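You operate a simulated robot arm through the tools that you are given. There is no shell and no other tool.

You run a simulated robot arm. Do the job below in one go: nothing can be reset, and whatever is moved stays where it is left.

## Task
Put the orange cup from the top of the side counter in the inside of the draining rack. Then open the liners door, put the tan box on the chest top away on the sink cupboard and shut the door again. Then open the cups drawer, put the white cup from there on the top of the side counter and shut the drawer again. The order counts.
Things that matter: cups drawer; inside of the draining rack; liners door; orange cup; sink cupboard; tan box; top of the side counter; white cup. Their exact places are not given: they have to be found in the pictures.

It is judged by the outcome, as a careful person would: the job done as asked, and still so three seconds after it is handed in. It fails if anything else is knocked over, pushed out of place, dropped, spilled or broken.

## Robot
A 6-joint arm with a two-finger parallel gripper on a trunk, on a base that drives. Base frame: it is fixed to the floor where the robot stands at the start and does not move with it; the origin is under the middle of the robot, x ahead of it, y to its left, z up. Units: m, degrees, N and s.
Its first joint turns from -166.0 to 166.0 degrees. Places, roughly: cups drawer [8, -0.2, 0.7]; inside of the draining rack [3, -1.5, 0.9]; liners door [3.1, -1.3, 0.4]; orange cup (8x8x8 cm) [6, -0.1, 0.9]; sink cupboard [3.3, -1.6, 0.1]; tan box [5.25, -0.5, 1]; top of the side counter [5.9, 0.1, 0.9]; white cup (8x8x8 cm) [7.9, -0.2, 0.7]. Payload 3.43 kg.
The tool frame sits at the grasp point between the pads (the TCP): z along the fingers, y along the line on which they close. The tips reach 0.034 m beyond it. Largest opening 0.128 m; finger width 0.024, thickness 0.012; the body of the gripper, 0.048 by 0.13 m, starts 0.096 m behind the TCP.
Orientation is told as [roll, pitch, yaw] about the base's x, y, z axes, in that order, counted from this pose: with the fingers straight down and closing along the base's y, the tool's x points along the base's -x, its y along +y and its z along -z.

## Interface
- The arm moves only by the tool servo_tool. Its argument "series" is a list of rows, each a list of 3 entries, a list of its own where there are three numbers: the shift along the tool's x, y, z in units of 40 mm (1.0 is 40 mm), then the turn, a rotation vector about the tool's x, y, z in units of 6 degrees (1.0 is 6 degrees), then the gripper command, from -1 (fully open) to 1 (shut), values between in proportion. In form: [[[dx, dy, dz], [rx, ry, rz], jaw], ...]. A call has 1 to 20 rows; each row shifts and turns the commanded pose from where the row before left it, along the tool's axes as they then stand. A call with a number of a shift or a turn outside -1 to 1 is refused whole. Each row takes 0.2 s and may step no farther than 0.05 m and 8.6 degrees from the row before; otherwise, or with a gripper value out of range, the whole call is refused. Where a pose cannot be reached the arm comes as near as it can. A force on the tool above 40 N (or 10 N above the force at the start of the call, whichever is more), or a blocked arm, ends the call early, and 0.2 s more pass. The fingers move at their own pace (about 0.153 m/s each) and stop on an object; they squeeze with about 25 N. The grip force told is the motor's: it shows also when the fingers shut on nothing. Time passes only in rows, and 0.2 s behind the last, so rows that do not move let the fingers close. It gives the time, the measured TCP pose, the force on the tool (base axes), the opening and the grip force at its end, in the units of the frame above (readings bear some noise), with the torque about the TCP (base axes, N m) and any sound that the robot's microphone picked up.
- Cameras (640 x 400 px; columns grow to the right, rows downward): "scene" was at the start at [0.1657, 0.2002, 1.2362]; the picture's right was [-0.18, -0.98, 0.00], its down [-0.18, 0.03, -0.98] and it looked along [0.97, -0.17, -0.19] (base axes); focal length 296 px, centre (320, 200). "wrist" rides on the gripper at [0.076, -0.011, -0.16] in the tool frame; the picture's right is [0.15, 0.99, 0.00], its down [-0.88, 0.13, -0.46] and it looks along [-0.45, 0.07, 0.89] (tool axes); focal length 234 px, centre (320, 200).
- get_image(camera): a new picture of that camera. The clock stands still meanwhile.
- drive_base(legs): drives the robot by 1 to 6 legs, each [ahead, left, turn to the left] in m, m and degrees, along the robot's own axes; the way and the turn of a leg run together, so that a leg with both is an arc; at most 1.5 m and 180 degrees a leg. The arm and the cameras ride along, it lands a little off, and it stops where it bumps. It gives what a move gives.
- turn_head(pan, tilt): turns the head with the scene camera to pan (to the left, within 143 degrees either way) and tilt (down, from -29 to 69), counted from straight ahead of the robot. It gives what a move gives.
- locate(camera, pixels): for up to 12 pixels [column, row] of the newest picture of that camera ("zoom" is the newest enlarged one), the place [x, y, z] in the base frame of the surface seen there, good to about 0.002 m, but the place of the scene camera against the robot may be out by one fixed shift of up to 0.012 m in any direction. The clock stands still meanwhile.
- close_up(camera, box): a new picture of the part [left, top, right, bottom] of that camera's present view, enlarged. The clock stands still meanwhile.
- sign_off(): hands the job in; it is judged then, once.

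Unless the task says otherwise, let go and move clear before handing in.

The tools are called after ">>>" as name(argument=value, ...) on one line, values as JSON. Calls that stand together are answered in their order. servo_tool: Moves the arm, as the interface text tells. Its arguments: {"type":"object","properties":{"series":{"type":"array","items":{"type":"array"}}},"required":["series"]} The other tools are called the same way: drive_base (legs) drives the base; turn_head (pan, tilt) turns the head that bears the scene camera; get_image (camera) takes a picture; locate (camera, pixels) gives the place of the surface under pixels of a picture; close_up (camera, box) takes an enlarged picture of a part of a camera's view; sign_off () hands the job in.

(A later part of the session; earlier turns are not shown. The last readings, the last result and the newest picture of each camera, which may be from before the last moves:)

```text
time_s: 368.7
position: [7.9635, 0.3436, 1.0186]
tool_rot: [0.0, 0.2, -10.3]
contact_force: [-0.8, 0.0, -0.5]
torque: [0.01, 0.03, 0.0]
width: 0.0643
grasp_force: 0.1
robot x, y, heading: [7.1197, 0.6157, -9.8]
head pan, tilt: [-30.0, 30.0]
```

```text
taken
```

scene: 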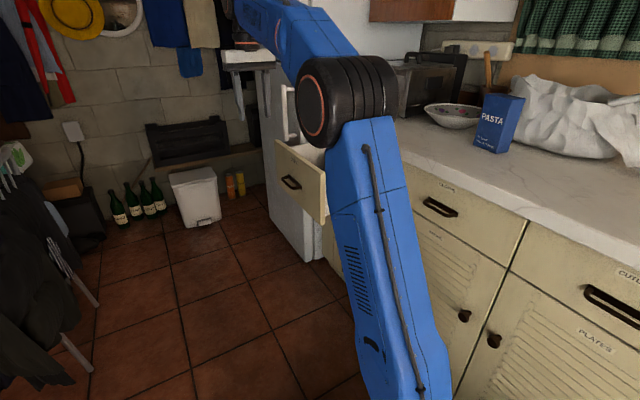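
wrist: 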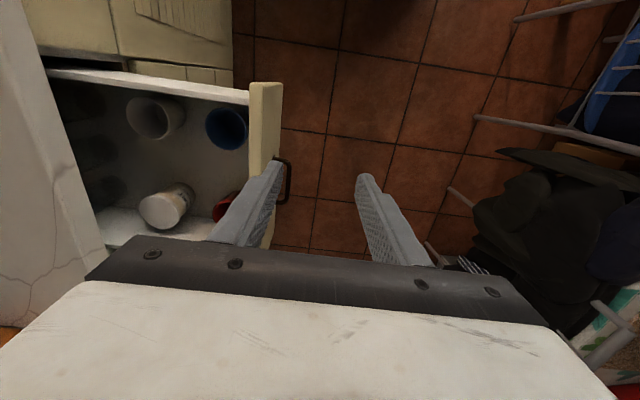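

>>> close_up(camera="wrist", box=[30, 60, 300, 240])

>>> locate(camera="wrist", pixels=[[127, 118], [181, 118], [152, 97], [152, 138], [155, 120], [205, 125], [247, 125], [225, 108], [165, 205], [80, 120], [165, 80], [265, 120]])

```text
2.22 times, centred on (165, 150) of wrist
```

zoom: 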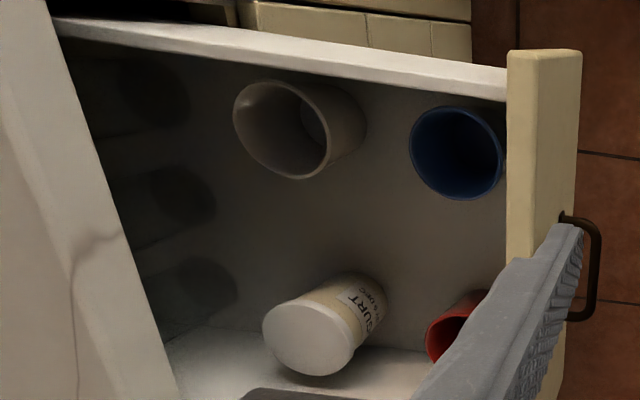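

```text
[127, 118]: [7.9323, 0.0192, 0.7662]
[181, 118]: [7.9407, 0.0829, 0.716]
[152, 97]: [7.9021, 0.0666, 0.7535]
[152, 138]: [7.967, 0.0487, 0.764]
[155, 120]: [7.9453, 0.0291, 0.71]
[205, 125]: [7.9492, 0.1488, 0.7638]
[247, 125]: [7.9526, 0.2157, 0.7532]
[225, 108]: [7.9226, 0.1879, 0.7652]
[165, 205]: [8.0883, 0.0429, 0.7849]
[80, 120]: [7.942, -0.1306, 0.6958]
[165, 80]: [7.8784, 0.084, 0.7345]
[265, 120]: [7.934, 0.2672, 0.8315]
```

The white cup's rim is centred near (7.935,0.052) at z≈0.766, with the blue cup toward the front, jar to the side, and the worktop edge just behind. I'll yaw to close along the counter direction and lean 20° away from the worktop.

>>> servo_tool(series=[[[0, 0, 0], [0, 0, 1], 0], [[0, 0, 0], [0, 0, 1], 0], [[0, 0, 0], [0, 0, 1], 0], [[0, 0, 0], [0, 0, 1], 0], [[0, 0, 0], [0, 0, 1], 0], [[0, 0, 0], [0, 0, 1], 0], [[0, 0, 0], [0, 0, 1], 0], [[0, 0, 0], [0, 0, 1], 0], [[0, 0, 0], [0, 0, 1], 0], [[0, 0, 0], [0, 0, 1], 0], [[0, 0, 0], [0, 0, 1], 0], [[0, 0, 0], [0, 0, 1], 0], [[0, 0, 0], [0, 0, 1], 0], [[0, 0, 0], [0, 0, 1], 0], [[0, 0, 0], [0, 0, 1], 0]])

>>> servo_tool(series=[[[-0.8, 0, 0], [0, -1, 0], -0.4], [[-0.8, 0, 0], [0, -1, 0], -0.4], [[-0.8, 0, 0], [0, -1, 0], -0.4], [[-0.8, 0, 0], [0, -0.3, 0], -0.4], [[0, 0, 0], [0, 0, 0], -0.4]])

>>> get_image(camera="wrist")

>>> get_image(camera="scene")

```text
time_s: 371.9
position: [7.9645, 0.3453, 1.0182]
tool_rot: [-0.1, 0.0, -100.3]
contact_force: [0.6, -1.0, 1.1]
torque: [-0.04, -0.01, -0.01]
width: 0.0638
grasp_force: 0.0
robot x, y, heading: [7.1167, 0.6163, -9.9]
head pan, tilt: [-30.0, 30.0]
```

```text
time_s: 373.1
position: [7.94, 0.2189, 1.0377]
tool_rot: [-0.3, -19.9, -100.1]
contact_force: [-0.2, 0.1, -0.2]
torque: [0.02, 0.0, 0.02]
width: 0.0897
grasp_force: 0.0
robot x, y, heading: [7.1194, 0.6153, -9.7]
head pan, tilt: [-30.0, 30.0]
```

```text
taken
```

wrist: 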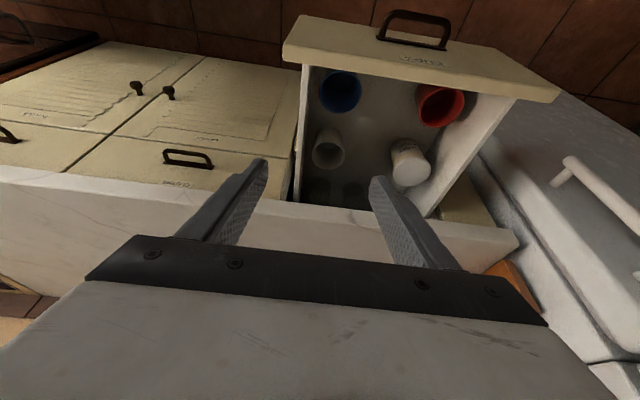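

```text
taken
```

scene: 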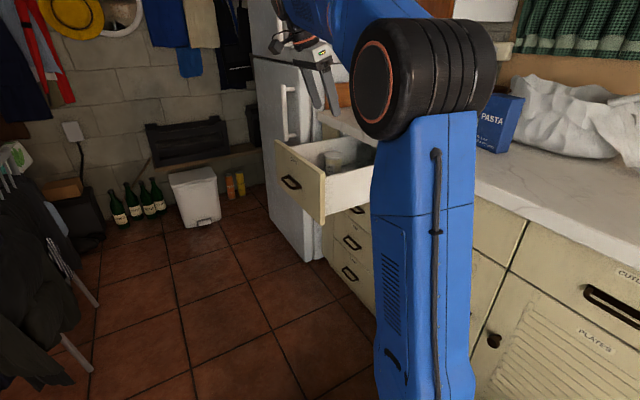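

Good overview: white cup at wrist (328,148), blue (340,92), red (440,105), jar (410,165). I'll zoom and locate its rim and the drawer wall.

>>> close_up(camera="wrist", box=[270, 60, 470, 215])

>>> locate(camera="wrist", pixels=[[314, 150], [343, 150], [328, 132], [328, 166], [328, 150], [322, 92], [360, 92], [395, 165], [302, 130], [298, 170], [350, 205], [300, 205]])

```text
2.58 times, centred on (370, 138) of wrist
```

zoom: 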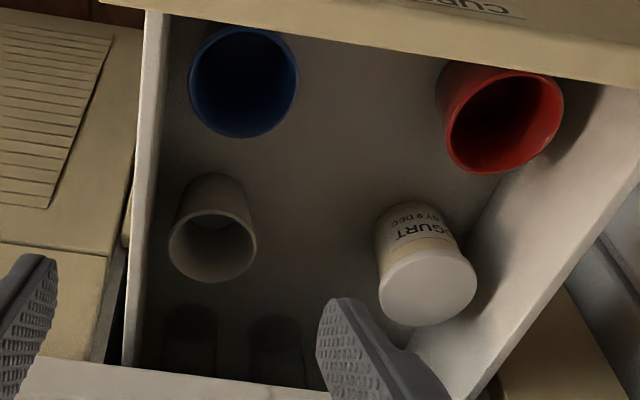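

```text
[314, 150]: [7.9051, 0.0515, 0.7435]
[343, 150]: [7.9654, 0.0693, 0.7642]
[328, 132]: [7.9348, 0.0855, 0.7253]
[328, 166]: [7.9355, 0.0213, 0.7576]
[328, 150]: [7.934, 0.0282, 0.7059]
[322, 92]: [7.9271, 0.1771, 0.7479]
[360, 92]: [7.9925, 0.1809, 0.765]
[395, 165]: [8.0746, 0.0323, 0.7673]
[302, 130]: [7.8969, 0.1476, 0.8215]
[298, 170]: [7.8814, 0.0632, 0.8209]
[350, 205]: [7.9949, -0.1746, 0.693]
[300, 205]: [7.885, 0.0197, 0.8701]
```

>>> locate(camera="wrist", pixels=[[312, 157], [344, 154], [328, 142], [328, 169], [313, 158], [343, 155], [327, 168], [330, 143], [308, 140], [303, 155], [335, 122], [330, 195]])

```text
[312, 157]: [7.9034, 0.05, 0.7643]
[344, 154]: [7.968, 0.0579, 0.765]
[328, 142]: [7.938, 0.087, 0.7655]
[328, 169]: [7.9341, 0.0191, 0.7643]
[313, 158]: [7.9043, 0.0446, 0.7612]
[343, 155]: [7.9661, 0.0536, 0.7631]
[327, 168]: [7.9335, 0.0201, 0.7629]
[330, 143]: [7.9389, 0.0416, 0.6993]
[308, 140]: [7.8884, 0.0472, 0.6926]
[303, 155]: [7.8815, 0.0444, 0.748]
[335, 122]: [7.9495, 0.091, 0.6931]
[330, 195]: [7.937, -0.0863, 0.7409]
```

The cup sits only 1.7 cm from the drawer's side wall, and its back is under the worktop edge, so I want the drawer 8–10 cm further out. I'll check the gap between blue and red cups behind the front panel to push it from inside.

>>> locate(camera="wrist", pixels=[[419, 105], [464, 105], [441, 90], [441, 126], [400, 72], [400, 80], [390, 60], [400, 90], [358, 88], [385, 100], [340, 74]])

```text
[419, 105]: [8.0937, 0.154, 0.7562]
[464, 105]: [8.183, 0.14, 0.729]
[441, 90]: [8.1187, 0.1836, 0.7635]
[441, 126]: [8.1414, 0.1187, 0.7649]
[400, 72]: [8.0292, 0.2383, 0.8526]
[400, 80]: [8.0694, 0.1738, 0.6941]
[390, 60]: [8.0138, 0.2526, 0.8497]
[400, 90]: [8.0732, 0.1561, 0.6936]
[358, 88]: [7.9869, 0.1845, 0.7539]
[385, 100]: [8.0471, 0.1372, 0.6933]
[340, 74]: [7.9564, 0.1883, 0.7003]
```

Front panel inner edge is y≈0.235 (top z 0.853), and x 8.00–8.09 is free between the blue and red cups. I'll go vertical with closed jaws to (8.045,0.195), lower to just above cup height, and push the panel outward.

>>> servo_tool(series=[[[0, 0, 0], [0, 1, 0], 1], [[0, 0.9, 0], [0, 1, 0], 1], [[0, 0.9, 0], [0, 1, 0], 1], [[0, 0.83, 0], [0, 0.3, 0], 1], [[0, 0, 0], [0, 0, 0], 1]])

>>> get_image(camera="wrist")

```text
time_s: 374.3
position: [8.0449, 0.1998, 1.0396]
tool_rot: [-0.2, 0.0, -100.4]
contact_force: [-1.1, -0.5, 0.4]
torque: [0.0, 0.02, 0.03]
width: 0.0001
grasp_force: 24.8
robot x, y, heading: [7.1181, 0.6182, -9.6]
head pan, tilt: [-30.0, 30.0]
```

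```text
taken
```

wrist: 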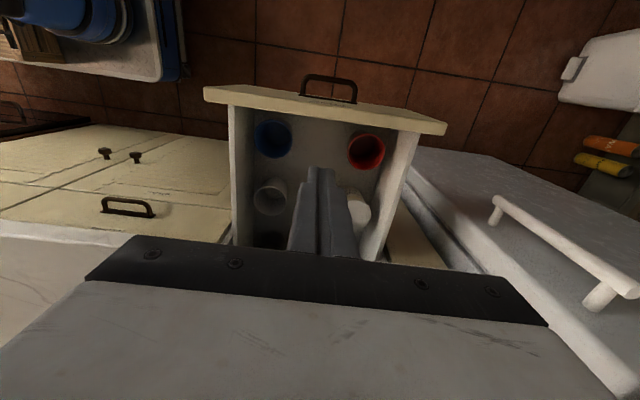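

Over the gap. I'll descend to z≈0.81 and push the panel outward about 9 cm in small steps.

>>> servo_tool(series=[[[0, 0, 0.95], [0, 0, 0], 1], [[0, 0, 0.95], [0, 0, 0], 1], [[0, 0, 0.95], [0, 0, 0], 1], [[0, 0, 0.95], [0, 0, 0], 1], [[0, 0, 0.95], [0, 0, 0], 1], [[0, 0, 0.95], [0, 0, 0], 1], [[0, 0, 0], [0, 0, 0], 1]])

>>> servo_tool(series=[[[0.4, 0, 0], [0, 0, 0], 1], [[0.4, 0, 0], [0, 0, 0], 1], [[0.4, 0, 0], [0, 0, 0], 1], [[0.4, 0, 0], [0, 0, 0], 1]])

>>> get_image(camera="wrist")

>>> get_image(camera="scene")

```text
time_s: 375.9
position: [8.0467, 0.2026, 0.8085]
tool_rot: [-0.2, 0.1, -100.2]
contact_force: [0.1, 1.0, 0.6]
torque: [0.03, 0.0, 0.01]
width: 0.0
grasp_force: 25.4
robot x, y, heading: [7.1182, 0.6201, -9.8]
head pan, tilt: [-30.0, 30.0]
```

```text
time_s: 376.9
position: [8.0566, 0.2639, 0.8081]
tool_rot: [-0.2, 0.0, -100.3]
contact_force: [0.4, 0.2, -0.9]
torque: [-0.01, 0.0, 0.03]
width: 0.0
grasp_force: 24.7
robot x, y, heading: [7.1174, 0.6209, -9.4]
head pan, tilt: [-30.0, 30.0]
```

```text
taken
```

wrist: 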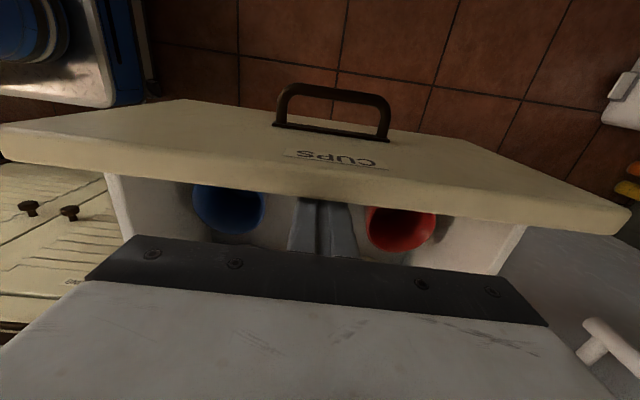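

```text
taken
```

scene: 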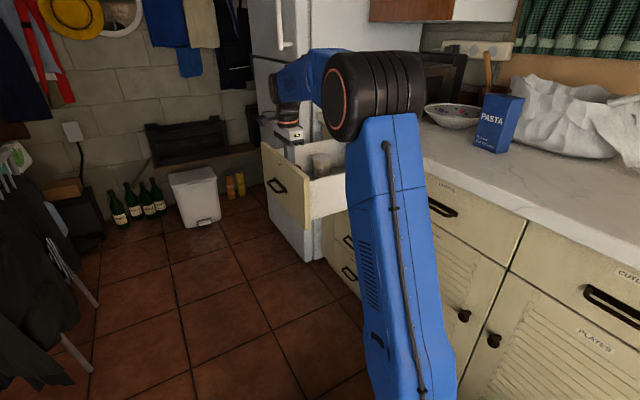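

It slides freely (about 4 cm more). I'll push another 4 cm.

>>> servo_tool(series=[[[0.35, 0, 0], [0, 0, 0], 1], [[0.35, 0, 0], [0, 0, 0], 1], [[0.35, 0, 0], [0, 0, 0], 1]])

>>> get_image(camera="scene")

```text
time_s: 377.7
position: [8.0649, 0.3039, 0.809]
tool_rot: [-0.2, 0.0, -100.3]
contact_force: [-0.2, 0.0, 0.1]
torque: [-0.02, 0.03, -0.03]
width: 0.0
grasp_force: 24.8
robot x, y, heading: [7.1156, 0.6176, -9.8]
head pan, tilt: [-30.0, 30.0]
```

```text
taken
```

scene: 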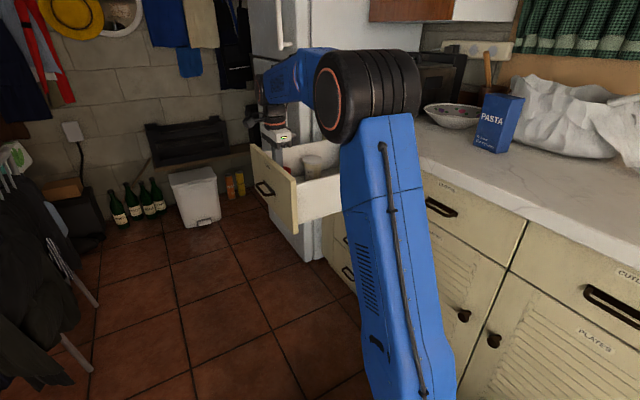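

Enough. I'll step off the panel, rise, and yaw back so the fingers close front-to-back, then look at the white cup again.

>>> servo_tool(series=[[[-0.4, 0, 0], [0, 0, 0], 1], [[0, 0, -0.9], [0, 0, 0], 1], [[0, 0, -0.95], [0, 0, 0], 1], [[0, 0, -0.95], [0, 0, 0], 1], [[0, 0, -0.95], [0, 0, 0], 1], [[0, 0, -0.95], [0, 0, 0], 1], [[0, 0, 0], [0, 0, 0], 0]])

>>> servo_tool(series=[[[0, 0, 0], [0, 0, -1], -0.4], [[0, 0, 0], [0, 0, -1], -0.4], [[0, 0, 0], [0, 0, -1], -0.4], [[0, 0, 0], [0, 0, -1], -0.4], [[0, 0, 0], [0, 0, -1], -0.4], [[0, 0, 0], [0, 0, -1], -0.4], [[0, 0, 0], [0, 0, -1], -0.4], [[0, 0, 0], [0, 0, -1], -0.4], [[0, 0, 0], [0, 0, -1], -0.4], [[0, 0, 0], [0, 0, -1], -0.4], [[0, 0, 0], [0, 0, -1], -0.4], [[0, 0, 0], [0, 0, -1], -0.4], [[0, 0, 0], [0, 0, -1], -0.4], [[0, 0, 0], [0, 0, -1], -0.4], [[0, 0, 0], [0, 0, -1], -0.4]])

>>> servo_tool(series=[[[0.8, -0.8, 0], [0, 0, 0], -0.4], [[0.8, -0.8, 0], [0, 0, 0], -0.4], [[0.8, -0.8, 0], [0, 0, 0], -0.4], [[0.3, -0.8, 0], [0, 0, 0], -0.4], [[0, 0, 0], [0, 0, 0], -0.4]])

>>> get_image(camera="wrist")

```text
time_s: 379.3
position: [8.0612, 0.288, 0.9976]
tool_rot: [-0.3, -0.1, -100.3]
contact_force: [0.5, -0.7, -0.7]
torque: [0.02, -0.02, -0.01]
width: 0.064
grasp_force: 0.0
robot x, y, heading: [7.1208, 0.6197, -9.8]
head pan, tilt: [-30.0, 30.0]
```

```text
time_s: 382.5
position: [8.061, 0.2899, 0.9973]
tool_rot: [0.0, 0.2, -10.2]
contact_force: [0.3, 0.3, 0.0]
torque: [0.0, -0.02, 0.0]
width: 0.0897
grasp_force: 0.1
robot x, y, heading: [7.1156, 0.6185, -9.6]
head pan, tilt: [-30.0, 30.0]
```

```text
time_s: 383.7
position: [7.9341, 0.1828, 0.9968]
tool_rot: [-0.1, 0.2, -10.3]
contact_force: [0.1, 0.5, 1.0]
torque: [-0.01, -0.01, -0.01]
width: 0.0897
grasp_force: 0.0
robot x, y, heading: [7.1202, 0.6175, -9.7]
head pan, tilt: [-30.0, 30.0]
```

```text
taken
```

wrist: 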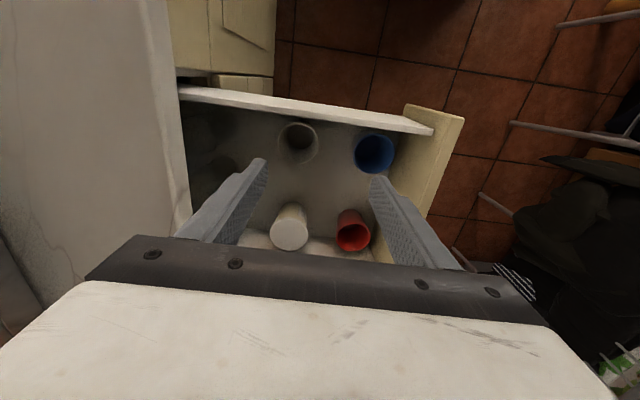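

>>> close_up(camera="wrist", box=[180, 80, 420, 260])

>>> locate(camera="wrist", pixels=[[281, 145], [317, 145], [298, 125], [298, 163], [356, 155], [392, 155], [375, 138], [290, 240], [175, 150], [160, 100], [270, 110], [240, 130]])

```text
2.22 times, centred on (300, 170) of wrist
```

zoom: 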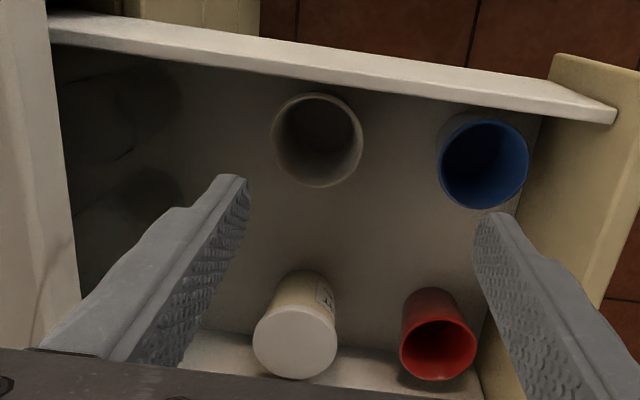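

```text
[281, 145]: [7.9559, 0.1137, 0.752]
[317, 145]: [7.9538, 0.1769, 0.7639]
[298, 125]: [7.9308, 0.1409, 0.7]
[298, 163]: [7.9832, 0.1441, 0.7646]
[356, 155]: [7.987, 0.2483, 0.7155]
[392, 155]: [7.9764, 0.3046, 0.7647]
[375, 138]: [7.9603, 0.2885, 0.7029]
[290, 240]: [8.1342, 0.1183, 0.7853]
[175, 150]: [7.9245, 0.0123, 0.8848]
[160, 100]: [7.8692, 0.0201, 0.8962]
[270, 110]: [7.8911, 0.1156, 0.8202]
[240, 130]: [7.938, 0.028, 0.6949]
```

The white cup's rim is now centred at about (7.951,0.145), well clear of the worktop edge (y≈0.02). I'll centre over it and descend partway, then check.

>>> servo_tool(series=[[[-0.58, -0.855, 0], [0, 0, 0], -0.4], [[0, 0, 0.9], [0, 0, 0], -0.4], [[0, 0, 0.9], [0, 0, 0], -0.4], [[0, 0, 0.9], [0, 0, 0], -0.4], [[0, 0, 0.9], [0, 0, 0], -0.4], [[0, 0, 0], [0, 0, 0], -0.4]])

>>> get_image(camera="wrist")

```text
time_s: 385.1
position: [7.9477, 0.1474, 0.8506]
tool_rot: [0.0, 0.2, -10.3]
contact_force: [-0.2, 0.0, 0.1]
torque: [-0.01, 0.06, 0.0]
width: 0.0893
grasp_force: 0.0
robot x, y, heading: [7.1193, 0.6197, -9.8]
head pan, tilt: [-30.0, 30.0]
```

```text
taken
```

wrist: 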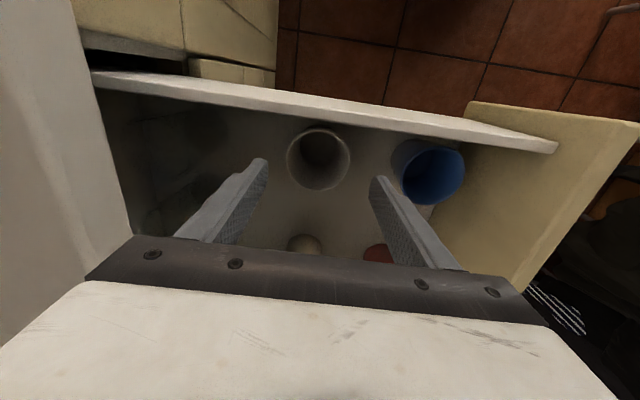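

>>> locate(camera="wrist", pixels=[[287, 160], [349, 160], [318, 130], [318, 190], [292, 143], [343, 178], [343, 143], [292, 178]])

```text
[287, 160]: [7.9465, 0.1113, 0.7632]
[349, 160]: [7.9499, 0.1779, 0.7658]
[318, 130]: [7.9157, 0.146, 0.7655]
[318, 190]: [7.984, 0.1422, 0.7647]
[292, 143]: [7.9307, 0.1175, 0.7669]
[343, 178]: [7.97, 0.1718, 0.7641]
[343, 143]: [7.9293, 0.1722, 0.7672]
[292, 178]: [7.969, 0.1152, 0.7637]
```

Centre confirmed at (7.950,0.1446). I'll make the tiny correction, descend to z≈0.738, and close.

>>> servo_tool(series=[[[-0.07, -0.06, 0.7], [0, 0, 0], -0.4], [[0, 0, 0.8], [0, 0, 0], -0.4], [[0, 0, 0.8], [0, 0, 0], -0.4], [[0, 0, 0.5], [0, 0, 0], -0.4], [[0, 0, 0], [0, 0, 0], -0.4]])

>>> servo_tool(series=[[[0, 0, 0], [0, 0, 0], 0], [[0, 0, 0], [0, 0, 0], 1], [[0, 0, 0], [0, 0, 0], 1], [[0, 0, 0], [0, 0, 0], 1]])

>>> get_image(camera="wrist")

```text
time_s: 386.3
position: [7.9504, 0.1423, 0.7387]
tool_rot: [0.0, 0.3, -10.3]
contact_force: [0.3, -0.3, 0.2]
torque: [0.02, 0.03, 0.02]
width: 0.0897
grasp_force: 0.0
robot x, y, heading: [7.119, 0.6149, -9.7]
head pan, tilt: [-30.0, 30.0]
```

```text
time_s: 387.3
position: [7.9481, 0.1428, 0.7381]
tool_rot: [0.0, 0.1, -10.2]
contact_force: [-0.2, 0.1, -0.5]
torque: [-0.03, 0.03, 0.0]
width: 0.0705
grasp_force: 24.5
robot x, y, heading: [7.1217, 0.6184, -9.6]
head pan, tilt: [-30.0, 30.0]
```

```text
taken
```

wrist: 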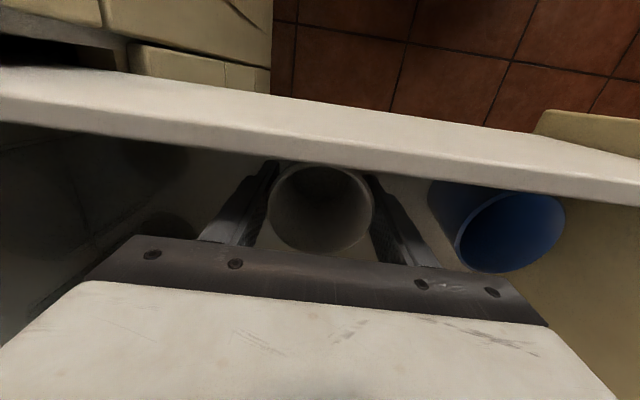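

Cup gripped (0.0705). I'll lift it straight up clear of the drawer and bring it to the robot's front.

>>> servo_tool(series=[[[0, 0, -0.5], [0, 0, 0], 1], [[0, 0, -0.9], [0, 0, 0], 1], [[0, 0, -0.95], [0, 0, 0], 1], [[0, 0, -0.95], [0, 0, 0], 1], [[0, 0, -0.95], [0, 0, 0], 1], [[0, 0, -0.95], [0, 0, 0], 1], [[0, 0, -0.95], [0, 0, 0], 1], [[0, 0, -0.95], [0, 0, 0], 1], [[0, 0, -0.8], [0, 0, 0], 1], [[0, 0, 0], [0, 0, 0], 1]])

>>> servo_tool(series=[[[0.8, 0.9, 0], [0, 0, 0], 1], [[0.8, 0.9, 0], [0, 0, 0], 1], [[0.8, 0.9, 0], [0, 0, 0], 1], [[0.8, 0.9, 0], [0, 0, 0], 1], [[0.8, 0.9, 0], [0, 0, 0], 1], [[0.8, 0.9, 0], [0, 0, 0], 1], [[0.8, 0.9, 0], [0, 0, 0], 1], [[0, 0, 0], [0, 0, 0], 1]])

>>> get_image(camera="scene")

>>> get_image(camera="wrist")

```text
time_s: 389.5
position: [7.9512, 0.1426, 1.0572]
tool_rot: [0.0, 0.3, -10.3]
contact_force: [-1.2, 0.1, -1.8]
torque: [0.03, -0.01, 0.0]
width: 0.0704
grasp_force: 25.3
robot x, y, heading: [7.1198, 0.6168, -9.8]
head pan, tilt: [-30.0, 30.0]
```

```text
time_s: 391.3
position: [7.7762, 0.4323, 1.0577]
tool_rot: [0.0, 0.2, -10.3]
contact_force: [1.1, -0.9, -1.3]
torque: [0.01, -0.01, 0.02]
width: 0.0705
grasp_force: 24.6
robot x, y, heading: [7.1167, 0.6185, -10.0]
head pan, tilt: [-30.0, 30.0]
```

```text
taken
```

scene: 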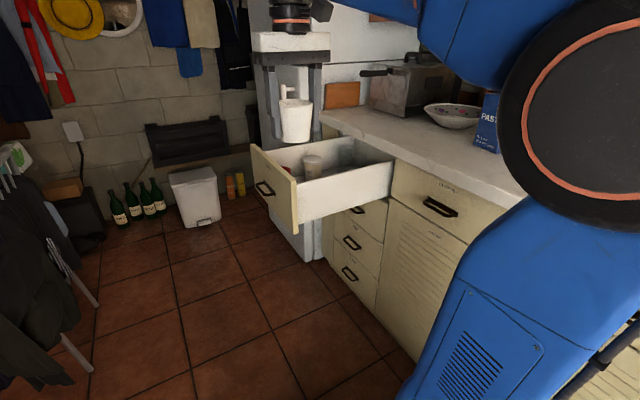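

```text
taken
```

wrist: 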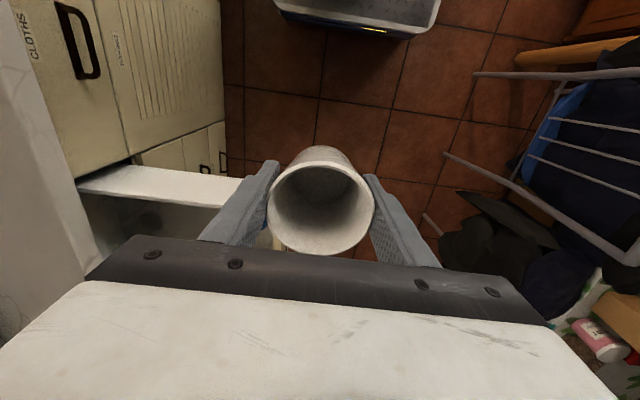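

The white cup is in the gripper. I'll back up 1.33 m along the counter to x≈5.8 for the side counter.

>>> drive_base(legs=[[-1.33, 0, 0]])

>>> turn_head(pan=-55, tilt=30)

>>> get_image(camera="scene")

>>> get_image(camera="wrist")

```text
time_s: 398.0
position: [6.4623, 0.6591, 1.0583]
tool_rot: [0.0, 0.1, -10.0]
contact_force: [-0.3, 0.5, -1.2]
torque: [-0.01, -0.01, 0.0]
width: 0.0703
grasp_force: 24.8
robot x, y, heading: [5.805, 0.8393, -9.4]
head pan, tilt: [-30.0, 30.0]
```

```text
time_s: 398.9
position: [6.4617, 0.6585, 1.0576]
tool_rot: [-0.1, 0.2, -9.9]
contact_force: [-0.4, -1.1, -0.8]
torque: [-0.01, 0.0, -0.01]
width: 0.0706
grasp_force: 24.7
robot x, y, heading: [5.8064, 0.8385, -9.2]
head pan, tilt: [-55.0, 30.0]
```

```text
taken
```

scene: 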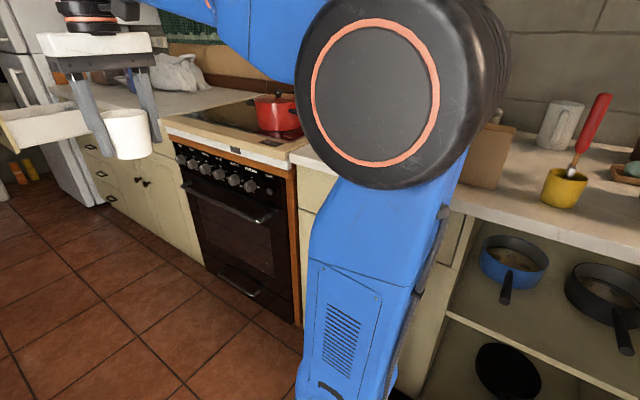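

```text
taken
```

wrist: 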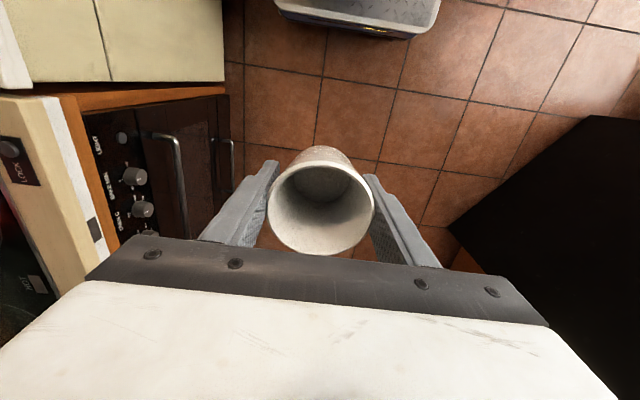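

The arm hides that part of the counter from the head. I'll bring the cup toward the counter at z≈1.06 and view it with the wrist camera.

>>> servo_tool(series=[[[0.555, -0.854, -0.1], [0, 0, 0], 1], [[0.555, -0.854, -0.1], [0, 0, 0], 1], [[0.555, -0.854, -0.1], [0, 0, 0], 1], [[0.555, -0.854, -0.1], [0, 0, 0], 1], [[0.555, -0.854, -0.1], [0, 0, 0], 1], [[0.555, -0.854, -0.1], [0, 0, 0], 1], [[0.555, -0.854, -0.1], [0, 0, 0], 1], [[0.555, -0.854, -0.1], [0, 0, 0], 1], [[0, 0, 0], [0, 0, 0], 1]])

>>> get_image(camera="wrist")

>>> get_image(camera="scene")

```text
time_s: 400.9
position: [6.2387, 0.4168, 1.0908]
tool_rot: [0.0, 0.3, -10.0]
contact_force: [-0.8, -0.6, -1.5]
torque: [0.01, 0.04, -0.01]
width: 0.0705
grasp_force: 24.6
robot x, y, heading: [5.8045, 0.8453, -9.8]
head pan, tilt: [-55.0, 30.0]
```

```text
taken
```

wrist: 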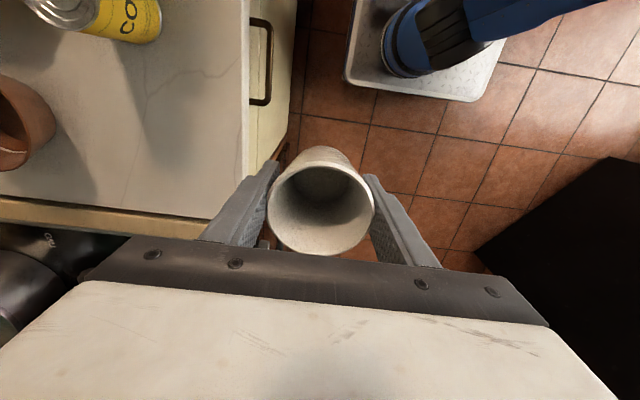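

```text
taken
```

scene: 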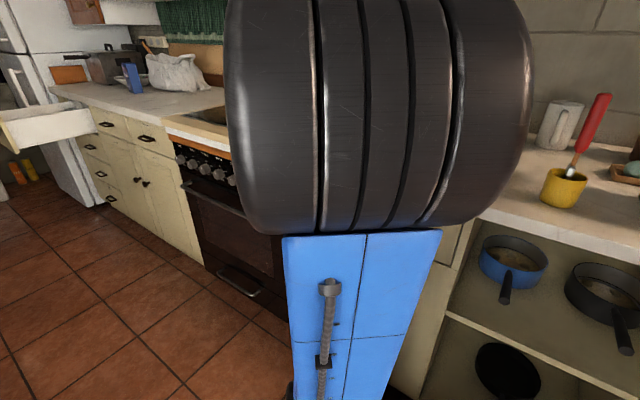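

Free marble lies at wrist (180,120), between the can (130,15), bowl (20,130) and the stove trim (row 215). I'll measure it.

>>> locate(camera="wrist", pixels=[[180, 110], [150, 150], [120, 120], [53, 125], [150, 40], [247, 120], [150, 208], [60, 190], [200, 60], [105, 40]])

```text
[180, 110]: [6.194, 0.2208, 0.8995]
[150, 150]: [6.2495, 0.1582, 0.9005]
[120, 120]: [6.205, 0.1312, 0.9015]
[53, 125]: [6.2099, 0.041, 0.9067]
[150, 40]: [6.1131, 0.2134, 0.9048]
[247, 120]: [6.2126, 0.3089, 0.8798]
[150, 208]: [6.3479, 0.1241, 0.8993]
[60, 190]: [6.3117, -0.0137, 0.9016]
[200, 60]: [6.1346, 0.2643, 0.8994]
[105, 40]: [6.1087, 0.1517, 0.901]
```

I'll place it at about (6.225,0.185): move over, then lower to just above the marble.

>>> servo_tool(series=[[[-0.112, -0.962, 0], [0, 0, 0], 1], [[-0.112, -0.962, 0], [0, 0, 0], 1], [[-0.112, -0.962, 0], [0, 0, 0], 1], [[-0.112, -0.962, 0], [0, 0, 0], 1], [[-0.112, -0.962, 0], [0, 0, 0], 1], [[-0.112, -0.962, 0], [0, 0, 0], 1], [[0, 0, 0], [0, 0, 0], 1]])

>>> get_image(camera="wrist")

```text
time_s: 402.5
position: [6.2252, 0.1905, 1.0911]
tool_rot: [0.0, 0.2, -10.0]
contact_force: [0.6, -0.3, -1.0]
torque: [-0.01, 0.0, 0.0]
width: 0.0701
grasp_force: 25.0
robot x, y, heading: [5.8049, 0.8402, -9.7]
head pan, tilt: [-55.0, 30.0]
```

```text
taken
```

wrist: 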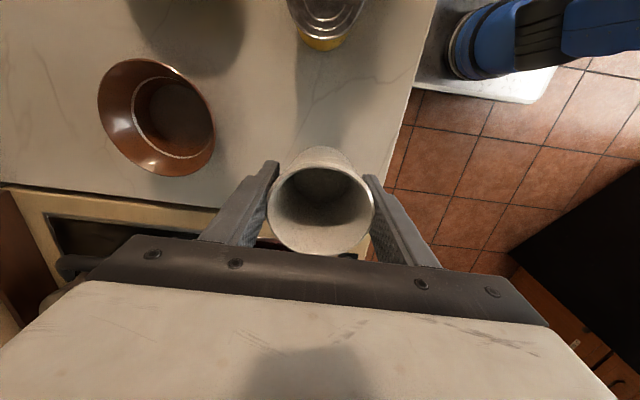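

>>> locate(camera="wrist", pixels=[[212, 135], [345, 45], [260, 205], [250, 140], [395, 100], [330, 130]])

>>> servo_tool(series=[[[0, 0, 0.8], [0, 0, 0], 1], [[0, 0, 0.9], [0, 0, 0], 1], [[0, 0, 0.9], [0, 0, 0], 1], [[0, 0, 0.7], [0, 0, 0], 1], [[0, 0, 0], [0, 0, 0], 1]])

>>> get_image(camera="wrist")

```text
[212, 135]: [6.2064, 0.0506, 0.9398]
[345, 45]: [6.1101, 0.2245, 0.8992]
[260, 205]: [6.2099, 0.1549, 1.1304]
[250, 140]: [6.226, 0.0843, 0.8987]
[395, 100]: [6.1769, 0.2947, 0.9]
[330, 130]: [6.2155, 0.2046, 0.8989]
```

```text
time_s: 403.7
position: [6.2297, 0.189, 0.958]
tool_rot: [0.0, 0.2, -10.0]
contact_force: [-0.1, -0.3, -1.5]
torque: [-0.03, 0.01, 0.01]
width: 0.0702
grasp_force: 25.0
robot x, y, heading: [5.7992, 0.8419, -9.6]
head pan, tilt: [-55.0, 30.0]
```

```text
taken
```

wrist: 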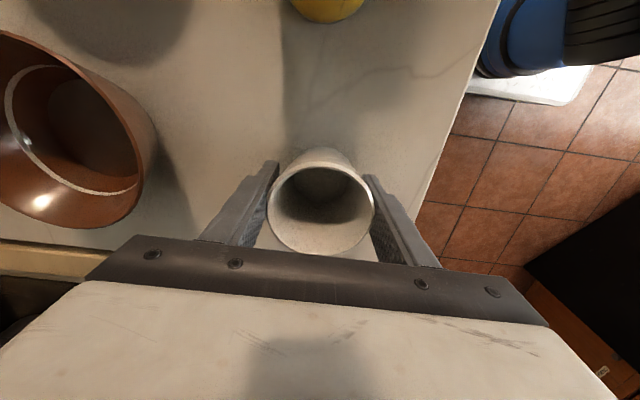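

The cup is 1 cm above the marble with clear space around. I'll lower in small steps to contact.

>>> servo_tool(series=[[[0, 0, 0.2], [0, 0, 0], 1], [[0, 0, 0], [0, 0, 0], 1]])

>>> servo_tool(series=[[[0, 0, 0.08], [0, 0, 0], 1], [[0, 0, 0], [0, 0, 0], 1]])

>>> servo_tool(series=[[[0, 0, 0.06], [0, 0, 0], 1], [[0, 0, 0], [0, 0, 0], 1]])

```text
time_s: 404.3
position: [6.2303, 0.189, 0.9506]
tool_rot: [0.1, 0.2, -10.0]
contact_force: [0.0, 0.3, -1.2]
torque: [0.0, 0.02, 0.01]
width: 0.0704
grasp_force: 25.0
robot x, y, heading: [5.8052, 0.8419, -9.4]
head pan, tilt: [-55.0, 30.0]
```

```text
time_s: 404.9
position: [6.2293, 0.1892, 0.9478]
tool_rot: [0.0, 0.2, -10.0]
contact_force: [0.2, -0.3, -1.5]
torque: [-0.01, 0.01, 0.0]
width: 0.0706
grasp_force: 25.3
robot x, y, heading: [5.8032, 0.8409, -9.6]
head pan, tilt: [-55.0, 30.0]
```

```text
time_s: 405.5
position: [6.2283, 0.1879, 0.9472]
tool_rot: [0.0, 0.2, -10.1]
contact_force: [-0.3, -0.1, -0.8]
torque: [0.04, -0.04, -0.03]
width: 0.0703
grasp_force: 25.0
robot x, y, heading: [5.8045, 0.8426, -9.3]
head pan, tilt: [-55.0, 30.0]
```

>>> servo_tool(series=[[[0, 0, 0.05], [0, 0, 0], 1], [[0, 0, 0], [0, 0, 0], 1]])

>>> servo_tool(series=[[[0, 0, 0.05], [0, 0, 0], 1], [[0, 0, 0], [0, 0, 0], 1]])

```text
time_s: 406.1
position: [6.2257, 0.1881, 0.9437]
tool_rot: [0.0, 0.3, -10.0]
contact_force: [-0.4, -1.1, 0.1]
torque: [-0.05, -0.01, 0.03]
width: 0.0705
grasp_force: 25.6
robot x, y, heading: [5.8023, 0.8408, -9.4]
head pan, tilt: [-55.0, 30.0]
```

```text
time_s: 406.7
position: [6.2268, 0.1896, 0.9428]
tool_rot: [0.0, 0.1, -10.0]
contact_force: [3.1, 6.0, 15.5]
torque: [-0.13, -0.05, 0.07]
width: 0.0704
grasp_force: 25.3
robot x, y, heading: [5.8025, 0.8379, -9.7]
head pan, tilt: [-55.0, 30.0]
```

Contact at 15 N: the cup rests on the marble. I'll ease up a hair, open, and lift clear.

>>> servo_tool(series=[[[0, 0, -0.04], [0, 0, 0], 1], [[0, 0, 0], [0, 0, 0], 0.2], [[0, 0, 0], [0, 0, 0], -0.4], [[0, 0, 0], [0, 0, 0], -0.5], [[0, 0, 0], [0, 0, 0], -0.5]])

>>> servo_tool(series=[[[0, 0, -0.6], [0, 0, 0], -0.5], [[0, 0, -0.9], [0, 0, 0], -0.5], [[0, 0, -0.9], [0, 0, 0], -0.5], [[0, 0, -0.9], [0, 0, 0], -0.5], [[0, 0, -0.6], [0, 0, 0], -0.5], [[0, 0, 0], [0, 0, 0], -0.5]])

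>>> get_image(camera="wrist")

```text
time_s: 407.9
position: [6.2256, 0.1879, 0.9427]
tool_rot: [0.0, 0.3, -10.0]
contact_force: [0.1, 0.5, 0.2]
torque: [0.01, -0.01, 0.02]
width: 0.0961
grasp_force: 0.1
robot x, y, heading: [5.8016, 0.8406, -9.6]
head pan, tilt: [-55.0, 30.0]
```

```text
time_s: 409.3
position: [6.2304, 0.1877, 1.0966]
tool_rot: [-0.1, 0.3, -10.0]
contact_force: [-0.2, 0.0, 0.3]
torque: [-0.01, -0.02, 0.0]
width: 0.0963
grasp_force: 0.1
robot x, y, heading: [5.8031, 0.8333, -9.7]
head pan, tilt: [-55.0, 30.0]
```

```text
taken
```

wrist: 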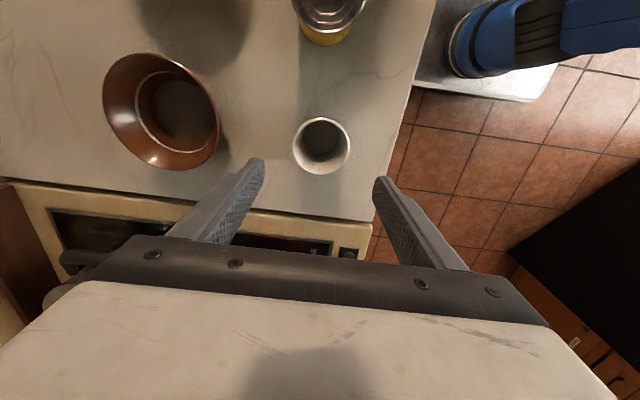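

The white cup stands free on the side counter at wrist (322,145). Now I'll bring the arm back and drive forward again to shut the drawer.

>>> servo_tool(series=[[[0.112, 0.962, 0], [0, 0, 0], 1], [[0.112, 0.962, 0], [0, 0, 0], 1], [[0.112, 0.962, 0], [0, 0, 0], 1], [[0.112, 0.962, 0], [0, 0, 0], 1], [[0.112, 0.962, 0], [0, 0, 0], 1], [[0.112, 0.962, 0], [0, 0, 0], 1], [[-0.555, 0.854, 0], [0, 0, 0], 1], [[-0.555, 0.854, 0], [0, 0, 0], 1], [[-0.555, 0.854, 0], [0, 0, 0], 1], [[-0.555, 0.854, 0], [0, 0, 0], 1], [[-0.555, 0.854, 0], [0, 0, 0], 1], [[-0.555, 0.854, 0], [0, 0, 0], 1], [[-0.555, 0.854, 0], [0, 0, 0], 1], [[-0.555, 0.854, 0], [0, 0, 0], 1], [[0, 0, 0], [0, 0, 0], 1]])

>>> get_image(camera="scene")

>>> drive_base(legs=[[1.33, 0, 0]])

>>> turn_head(pan=-20, tilt=30)

>>> get_image(camera="scene")

```text
time_s: 412.5
position: [6.4605, 0.6611, 1.0972]
tool_rot: [0.0, 0.2, -10.0]
contact_force: [0.3, -0.1, 0.9]
torque: [-0.01, 0.0, -0.01]
width: 0.0
grasp_force: 25.0
robot x, y, heading: [5.8034, 0.8382, -9.6]
head pan, tilt: [-55.0, 30.0]
```

```text
taken
```

scene: 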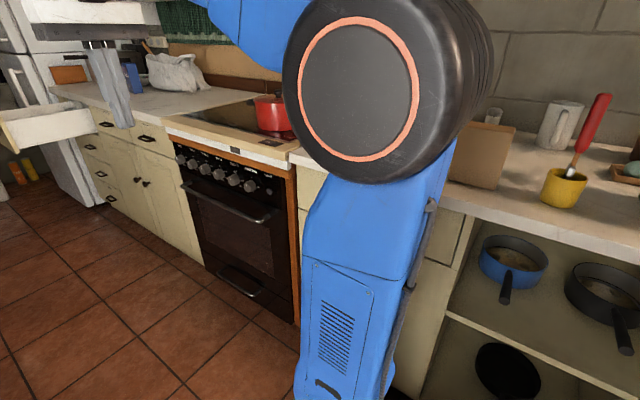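

```text
time_s: 419.1
position: [7.7806, 0.4711, 1.0968]
tool_rot: [-0.1, 0.2, -8.5]
contact_force: [-0.4, -0.3, -0.3]
torque: [-0.02, 0.01, 0.0]
width: 0.0
grasp_force: 25.0
robot x, y, heading: [7.1211, 0.6396, -8.4]
head pan, tilt: [-55.0, 30.0]
```

```text
time_s: 420.1
position: [7.7795, 0.4705, 1.0959]
tool_rot: [0.1, 0.1, -8.6]
contact_force: [-0.5, 0.1, 0.1]
torque: [-0.03, 0.01, -0.02]
width: 0.0001
grasp_force: 24.9
robot x, y, heading: [7.1201, 0.6332, -8.0]
head pan, tilt: [-20.0, 30.0]
```

```text
taken
```

scene: 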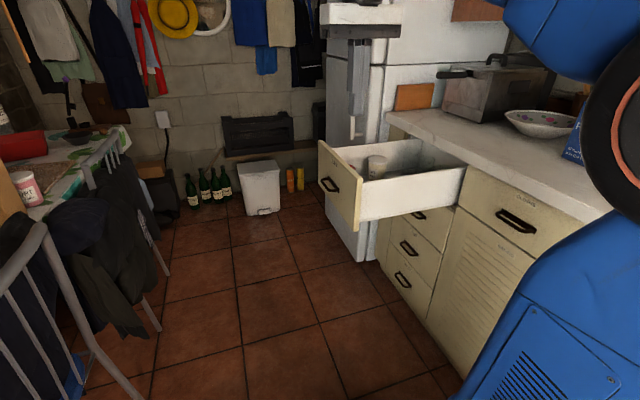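

>>> locate(camera="scene", pixels=[[330, 185], [345, 180], [355, 195], [340, 165], [335, 150], [358, 215], [160, 325], [150, 240], [110, 330], [45, 230], [115, 150], [320, 180]])

```text
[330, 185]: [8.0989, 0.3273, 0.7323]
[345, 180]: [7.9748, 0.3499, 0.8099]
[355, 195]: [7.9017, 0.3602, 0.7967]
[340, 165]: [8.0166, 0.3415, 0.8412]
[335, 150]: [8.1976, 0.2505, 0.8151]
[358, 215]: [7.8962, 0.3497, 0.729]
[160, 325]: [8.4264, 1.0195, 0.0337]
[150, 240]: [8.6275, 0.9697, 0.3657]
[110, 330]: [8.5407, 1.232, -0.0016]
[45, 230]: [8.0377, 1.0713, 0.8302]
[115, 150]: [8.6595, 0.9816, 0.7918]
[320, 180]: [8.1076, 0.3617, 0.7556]
```

Panel outer face is at y≈0.345, top z≈0.85; chairs start at y≈0.97. I'll move the closed fingers in front of the panel at (8.08,0.42) and descend to just above handle height.

>>> servo_tool(series=[[[-0.967, 0, 0], [0, 0, 0], 1], [[-0.967, 0, 0], [0, 0, 0], 1], [[-0.967, 0, 0], [0, 0, 0], 1], [[-0.967, 0, 0], [0, 0, 0], 1], [[-0.967, 0, 0], [0, 0, 0], 1], [[-0.967, 0, 0], [0, 0, 0], 1], [[-0.967, 0, 0], [0, 0, 0], 1], [[-0.967, 0, 0], [0, 0, 0], 1], [[0, 0, 0.5], [0, 0, 0], 1], [[0, 0, 0], [0, 0, 0], 1]])

>>> get_image(camera="wrist")

```text
time_s: 422.3
position: [8.0854, 0.4257, 1.0726]
tool_rot: [0.1, 0.2, -8.6]
contact_force: [0.6, 0.7, -0.3]
torque: [0.0, -0.03, -0.01]
width: 0.0
grasp_force: 25.0
out of reach, approached as far as the arm can: row 8
robot x, y, heading: [7.121, 0.6364, -7.9]
head pan, tilt: [-20.0, 30.0]
```

```text
taken
```

wrist: 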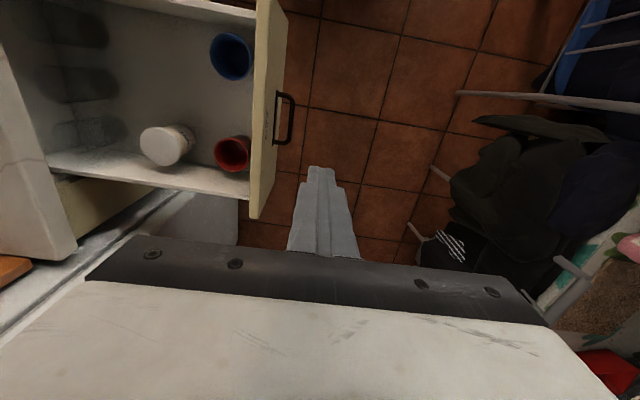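

>>> locate(camera="wrist", pixels=[[270, 118], [283, 60], [275, 160], [291, 118], [289, 100], [282, 140], [262, 190], [270, 40]])

```text
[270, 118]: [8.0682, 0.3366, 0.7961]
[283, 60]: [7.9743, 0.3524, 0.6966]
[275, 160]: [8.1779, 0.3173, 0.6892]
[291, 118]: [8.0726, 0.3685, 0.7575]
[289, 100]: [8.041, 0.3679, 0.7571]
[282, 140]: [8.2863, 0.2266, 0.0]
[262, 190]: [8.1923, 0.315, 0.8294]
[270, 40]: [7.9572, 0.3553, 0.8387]
```

The handle is centred at x≈8.07, panel face y≈0.337, so my line of push is central. I'll descend to z≈0.825 (tips above the handle) and push the drawer in gently.

>>> servo_tool(series=[[[0, 0, 0.884], [0, 0, 0], 1], [[0, 0, 0.884], [0, 0, 0], 1], [[0, 0, 0.884], [0, 0, 0], 1], [[0, 0, 0.884], [0, 0, 0], 1], [[0, 0, 0.884], [0, 0, 0], 1], [[0, 0, 0.884], [0, 0, 0], 1], [[0, 0, 0.884], [0, 0, 0], 1], [[0, 0, 0], [0, 0, 0], 1]])

>>> servo_tool(series=[[[0.02, -0.5, 0], [0, 0, 0], 1], [[0.02, -0.5, 0], [0, 0, 0], 1], [[0.02, -0.5, 0], [0, 0, 0], 1], [[0.02, -0.5, 0], [0, 0, 0], 1], [[0.02, -0.5, 0], [0, 0, 0], 1], [[0.02, -0.5, 0], [0, 0, 0], 1], [[0.02, -0.5, 0], [0, 0, 0], 1], [[0.02, -0.5, 0], [0, 0, 0], 1]])

>>> get_image(camera="wrist")

>>> get_image(camera="scene")

```text
time_s: 424.1
position: [8.0831, 0.4276, 0.8219]
tool_rot: [0.0, 0.2, -8.5]
contact_force: [1.1, 0.3, -0.7]
torque: [-0.01, 0.03, 0.0]
width: 0.0002
grasp_force: 25.2
robot x, y, heading: [7.1154, 0.6405, -8.3]
head pan, tilt: [-20.0, 30.0]
```

```text
time_s: 425.9
position: [8.052, 0.269, 0.8235]
tool_rot: [0.0, 0.3, -8.6]
contact_force: [0.3, 0.0, -0.4]
torque: [0.0, -0.01, 0.03]
width: 0.0001
grasp_force: 24.9
robot x, y, heading: [7.1205, 0.6391, -8.3]
head pan, tilt: [-20.0, 30.0]
```

```text
taken
```

wrist: 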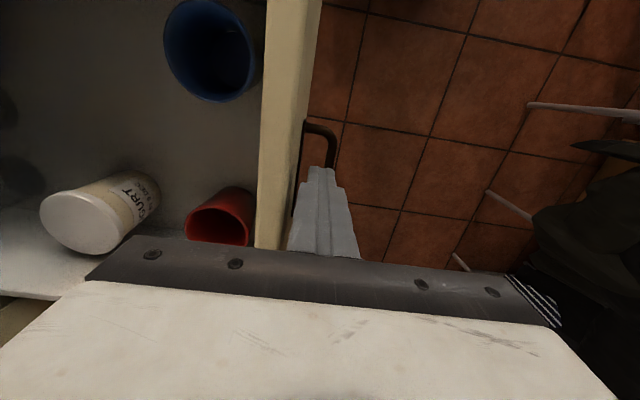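

```text
taken
```

scene: 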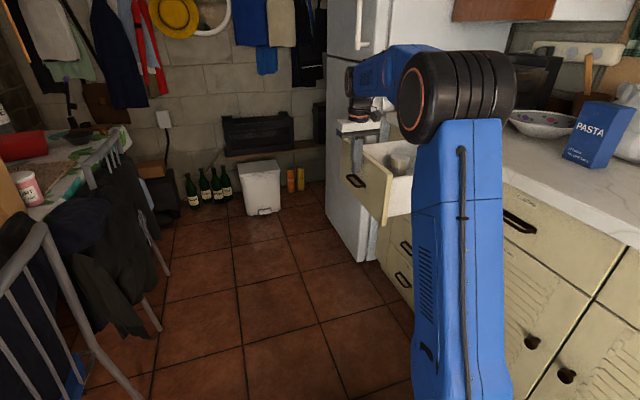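

The drawer is sliding in. I'll push on another 17 cm, stopping short of the worktop edge.

>>> servo_tool(series=[[[0.02, -0.5, 0], [0, 0, 0], 1], [[0.02, -0.5, 0], [0, 0, 0], 1], [[0.02, -0.5, 0], [0, 0, 0], 1], [[0.02, -0.5, 0], [0, 0, 0], 1], [[0.02, -0.5, 0], [0, 0, 0], 1], [[0.02, -0.5, 0], [0, 0, 0], 1], [[0.02, -0.5, 0], [0, 0, 0], 1], [[0.02, -0.4, 0], [0, 0, 0], 1]])

>>> get_image(camera="wrist")

```text
time_s: 427.7
position: [8.0225, 0.1143, 0.8212]
tool_rot: [0.1, 0.2, -8.6]
contact_force: [0.2, -0.2, -1.5]
torque: [-0.01, -0.01, 0.01]
width: 0.0
grasp_force: 25.0
robot x, y, heading: [7.119, 0.6353, -8.2]
head pan, tilt: [-20.0, 30.0]
```

```text
taken
```

wrist: 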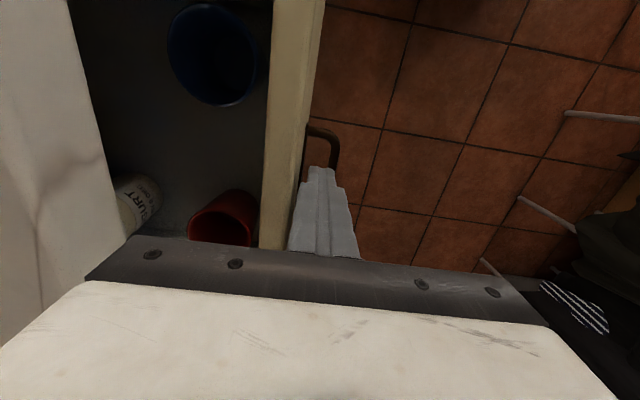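

Panel at y≈0.10. I'll push 6.5 cm more this way, then change to a level tool for the last bit beneath the worktop edge.

>>> servo_tool(series=[[[0.02, -0.4, 0], [0, 0, 0], 1], [[0.02, -0.4, 0], [0, 0, 0], 1], [[0.02, -0.4, 0], [0, 0, 0], 1], [[0.02, -0.4, 0], [0, 0, 0], 1]])

>>> servo_tool(series=[[[0, 0.7, 0], [0, 0, 0], 1], [[0, 0.9, 0], [0, 0, 0], 1], [[0, 0.9, 0], [0, 0, 0], 1], [[0, 0.9, 0], [0, 0, 0], 1], [[0, 0.9, -0.2], [0, 0, 0], 1], [[0, 0.9, -0.4], [0, 0, 0], 1], [[0, 0, -0.9], [0, 0, 0], 1], [[0, 0, 0], [0, 0, 0], 1]])

>>> servo_tool(series=[[[0, 0, 0], [1, 0, 0], 1], [[0, 0, 0], [1, 0, 0], 1], [[0, 0, 0], [1, 0, 0], 1], [[0, 0, 0], [1, 0, 0], 1], [[0, 0, 0], [1, 0, 0], 1], [[0, 0, 0], [1, 0, 0], 1], [[0, 0, 0], [1, 0, 0], 1], [[0, 0, 0], [1, 0, 0], 1], [[0, 0, 0], [1, 0, 0], 1], [[0, 0, 0], [1, 0, 0], 1], [[0, 0, 0], [1, 0, 0], 1], [[0, 0, 0], [1, 0, 0], 1], [[0, 0, 0], [1, 0, 0], 1], [[0, 0, 0], [1, 0, 0], 1], [[0, 0, 0], [1, 0, 0], 1]])

>>> get_image(camera="wrist")

>>> get_image(camera="scene")

```text
time_s: 428.7
position: [8.0101, 0.0524, 0.8224]
tool_rot: [-0.1, 0.1, -8.6]
contact_force: [-0.4, -0.5, 0.9]
torque: [0.0, 0.0, 0.01]
width: 0.0
grasp_force: 24.3
robot x, y, heading: [7.1175, 0.6379, -8.2]
head pan, tilt: [-20.0, 30.0]
```

```text
time_s: 430.5
position: [8.0436, 0.2567, 0.8842]
tool_rot: [0.0, 0.2, -8.5]
contact_force: [0.1, -0.5, -0.4]
torque: [0.0, -0.01, -0.01]
width: 0.0
grasp_force: 25.1
robot x, y, heading: [7.1189, 0.6373, -8.2]
head pan, tilt: [-20.0, 30.0]
```

```text
time_s: 433.7
position: [8.0411, 0.2566, 0.884]
tool_rot: [-90.1, 0.2, -8.6]
contact_force: [0.0, -0.5, 0.2]
torque: [0.01, -0.01, 0.02]
width: 0.0
grasp_force: 25.3
robot x, y, heading: [7.1181, 0.6381, -8.0]
head pan, tilt: [-20.0, 30.0]
```

```text
taken
```

wrist: 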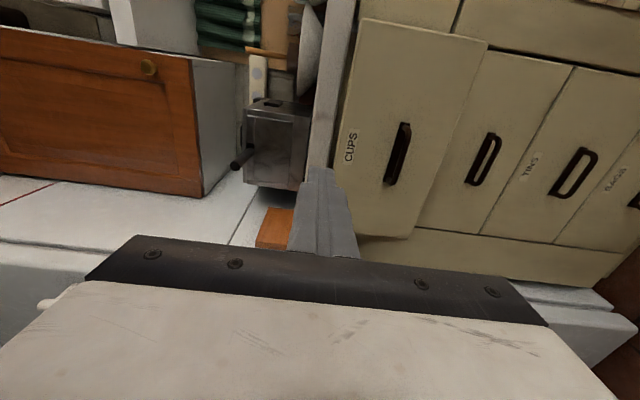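

```text
taken
```

scene: 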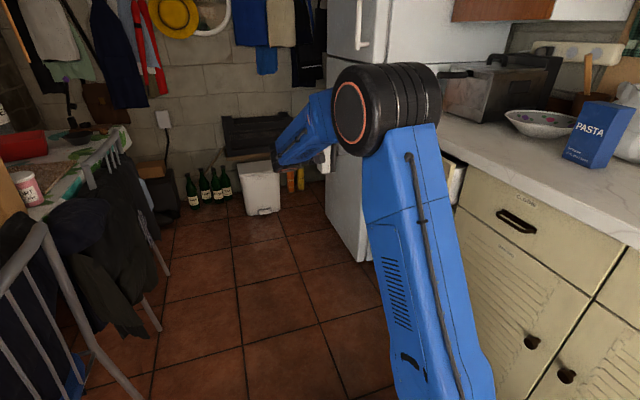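

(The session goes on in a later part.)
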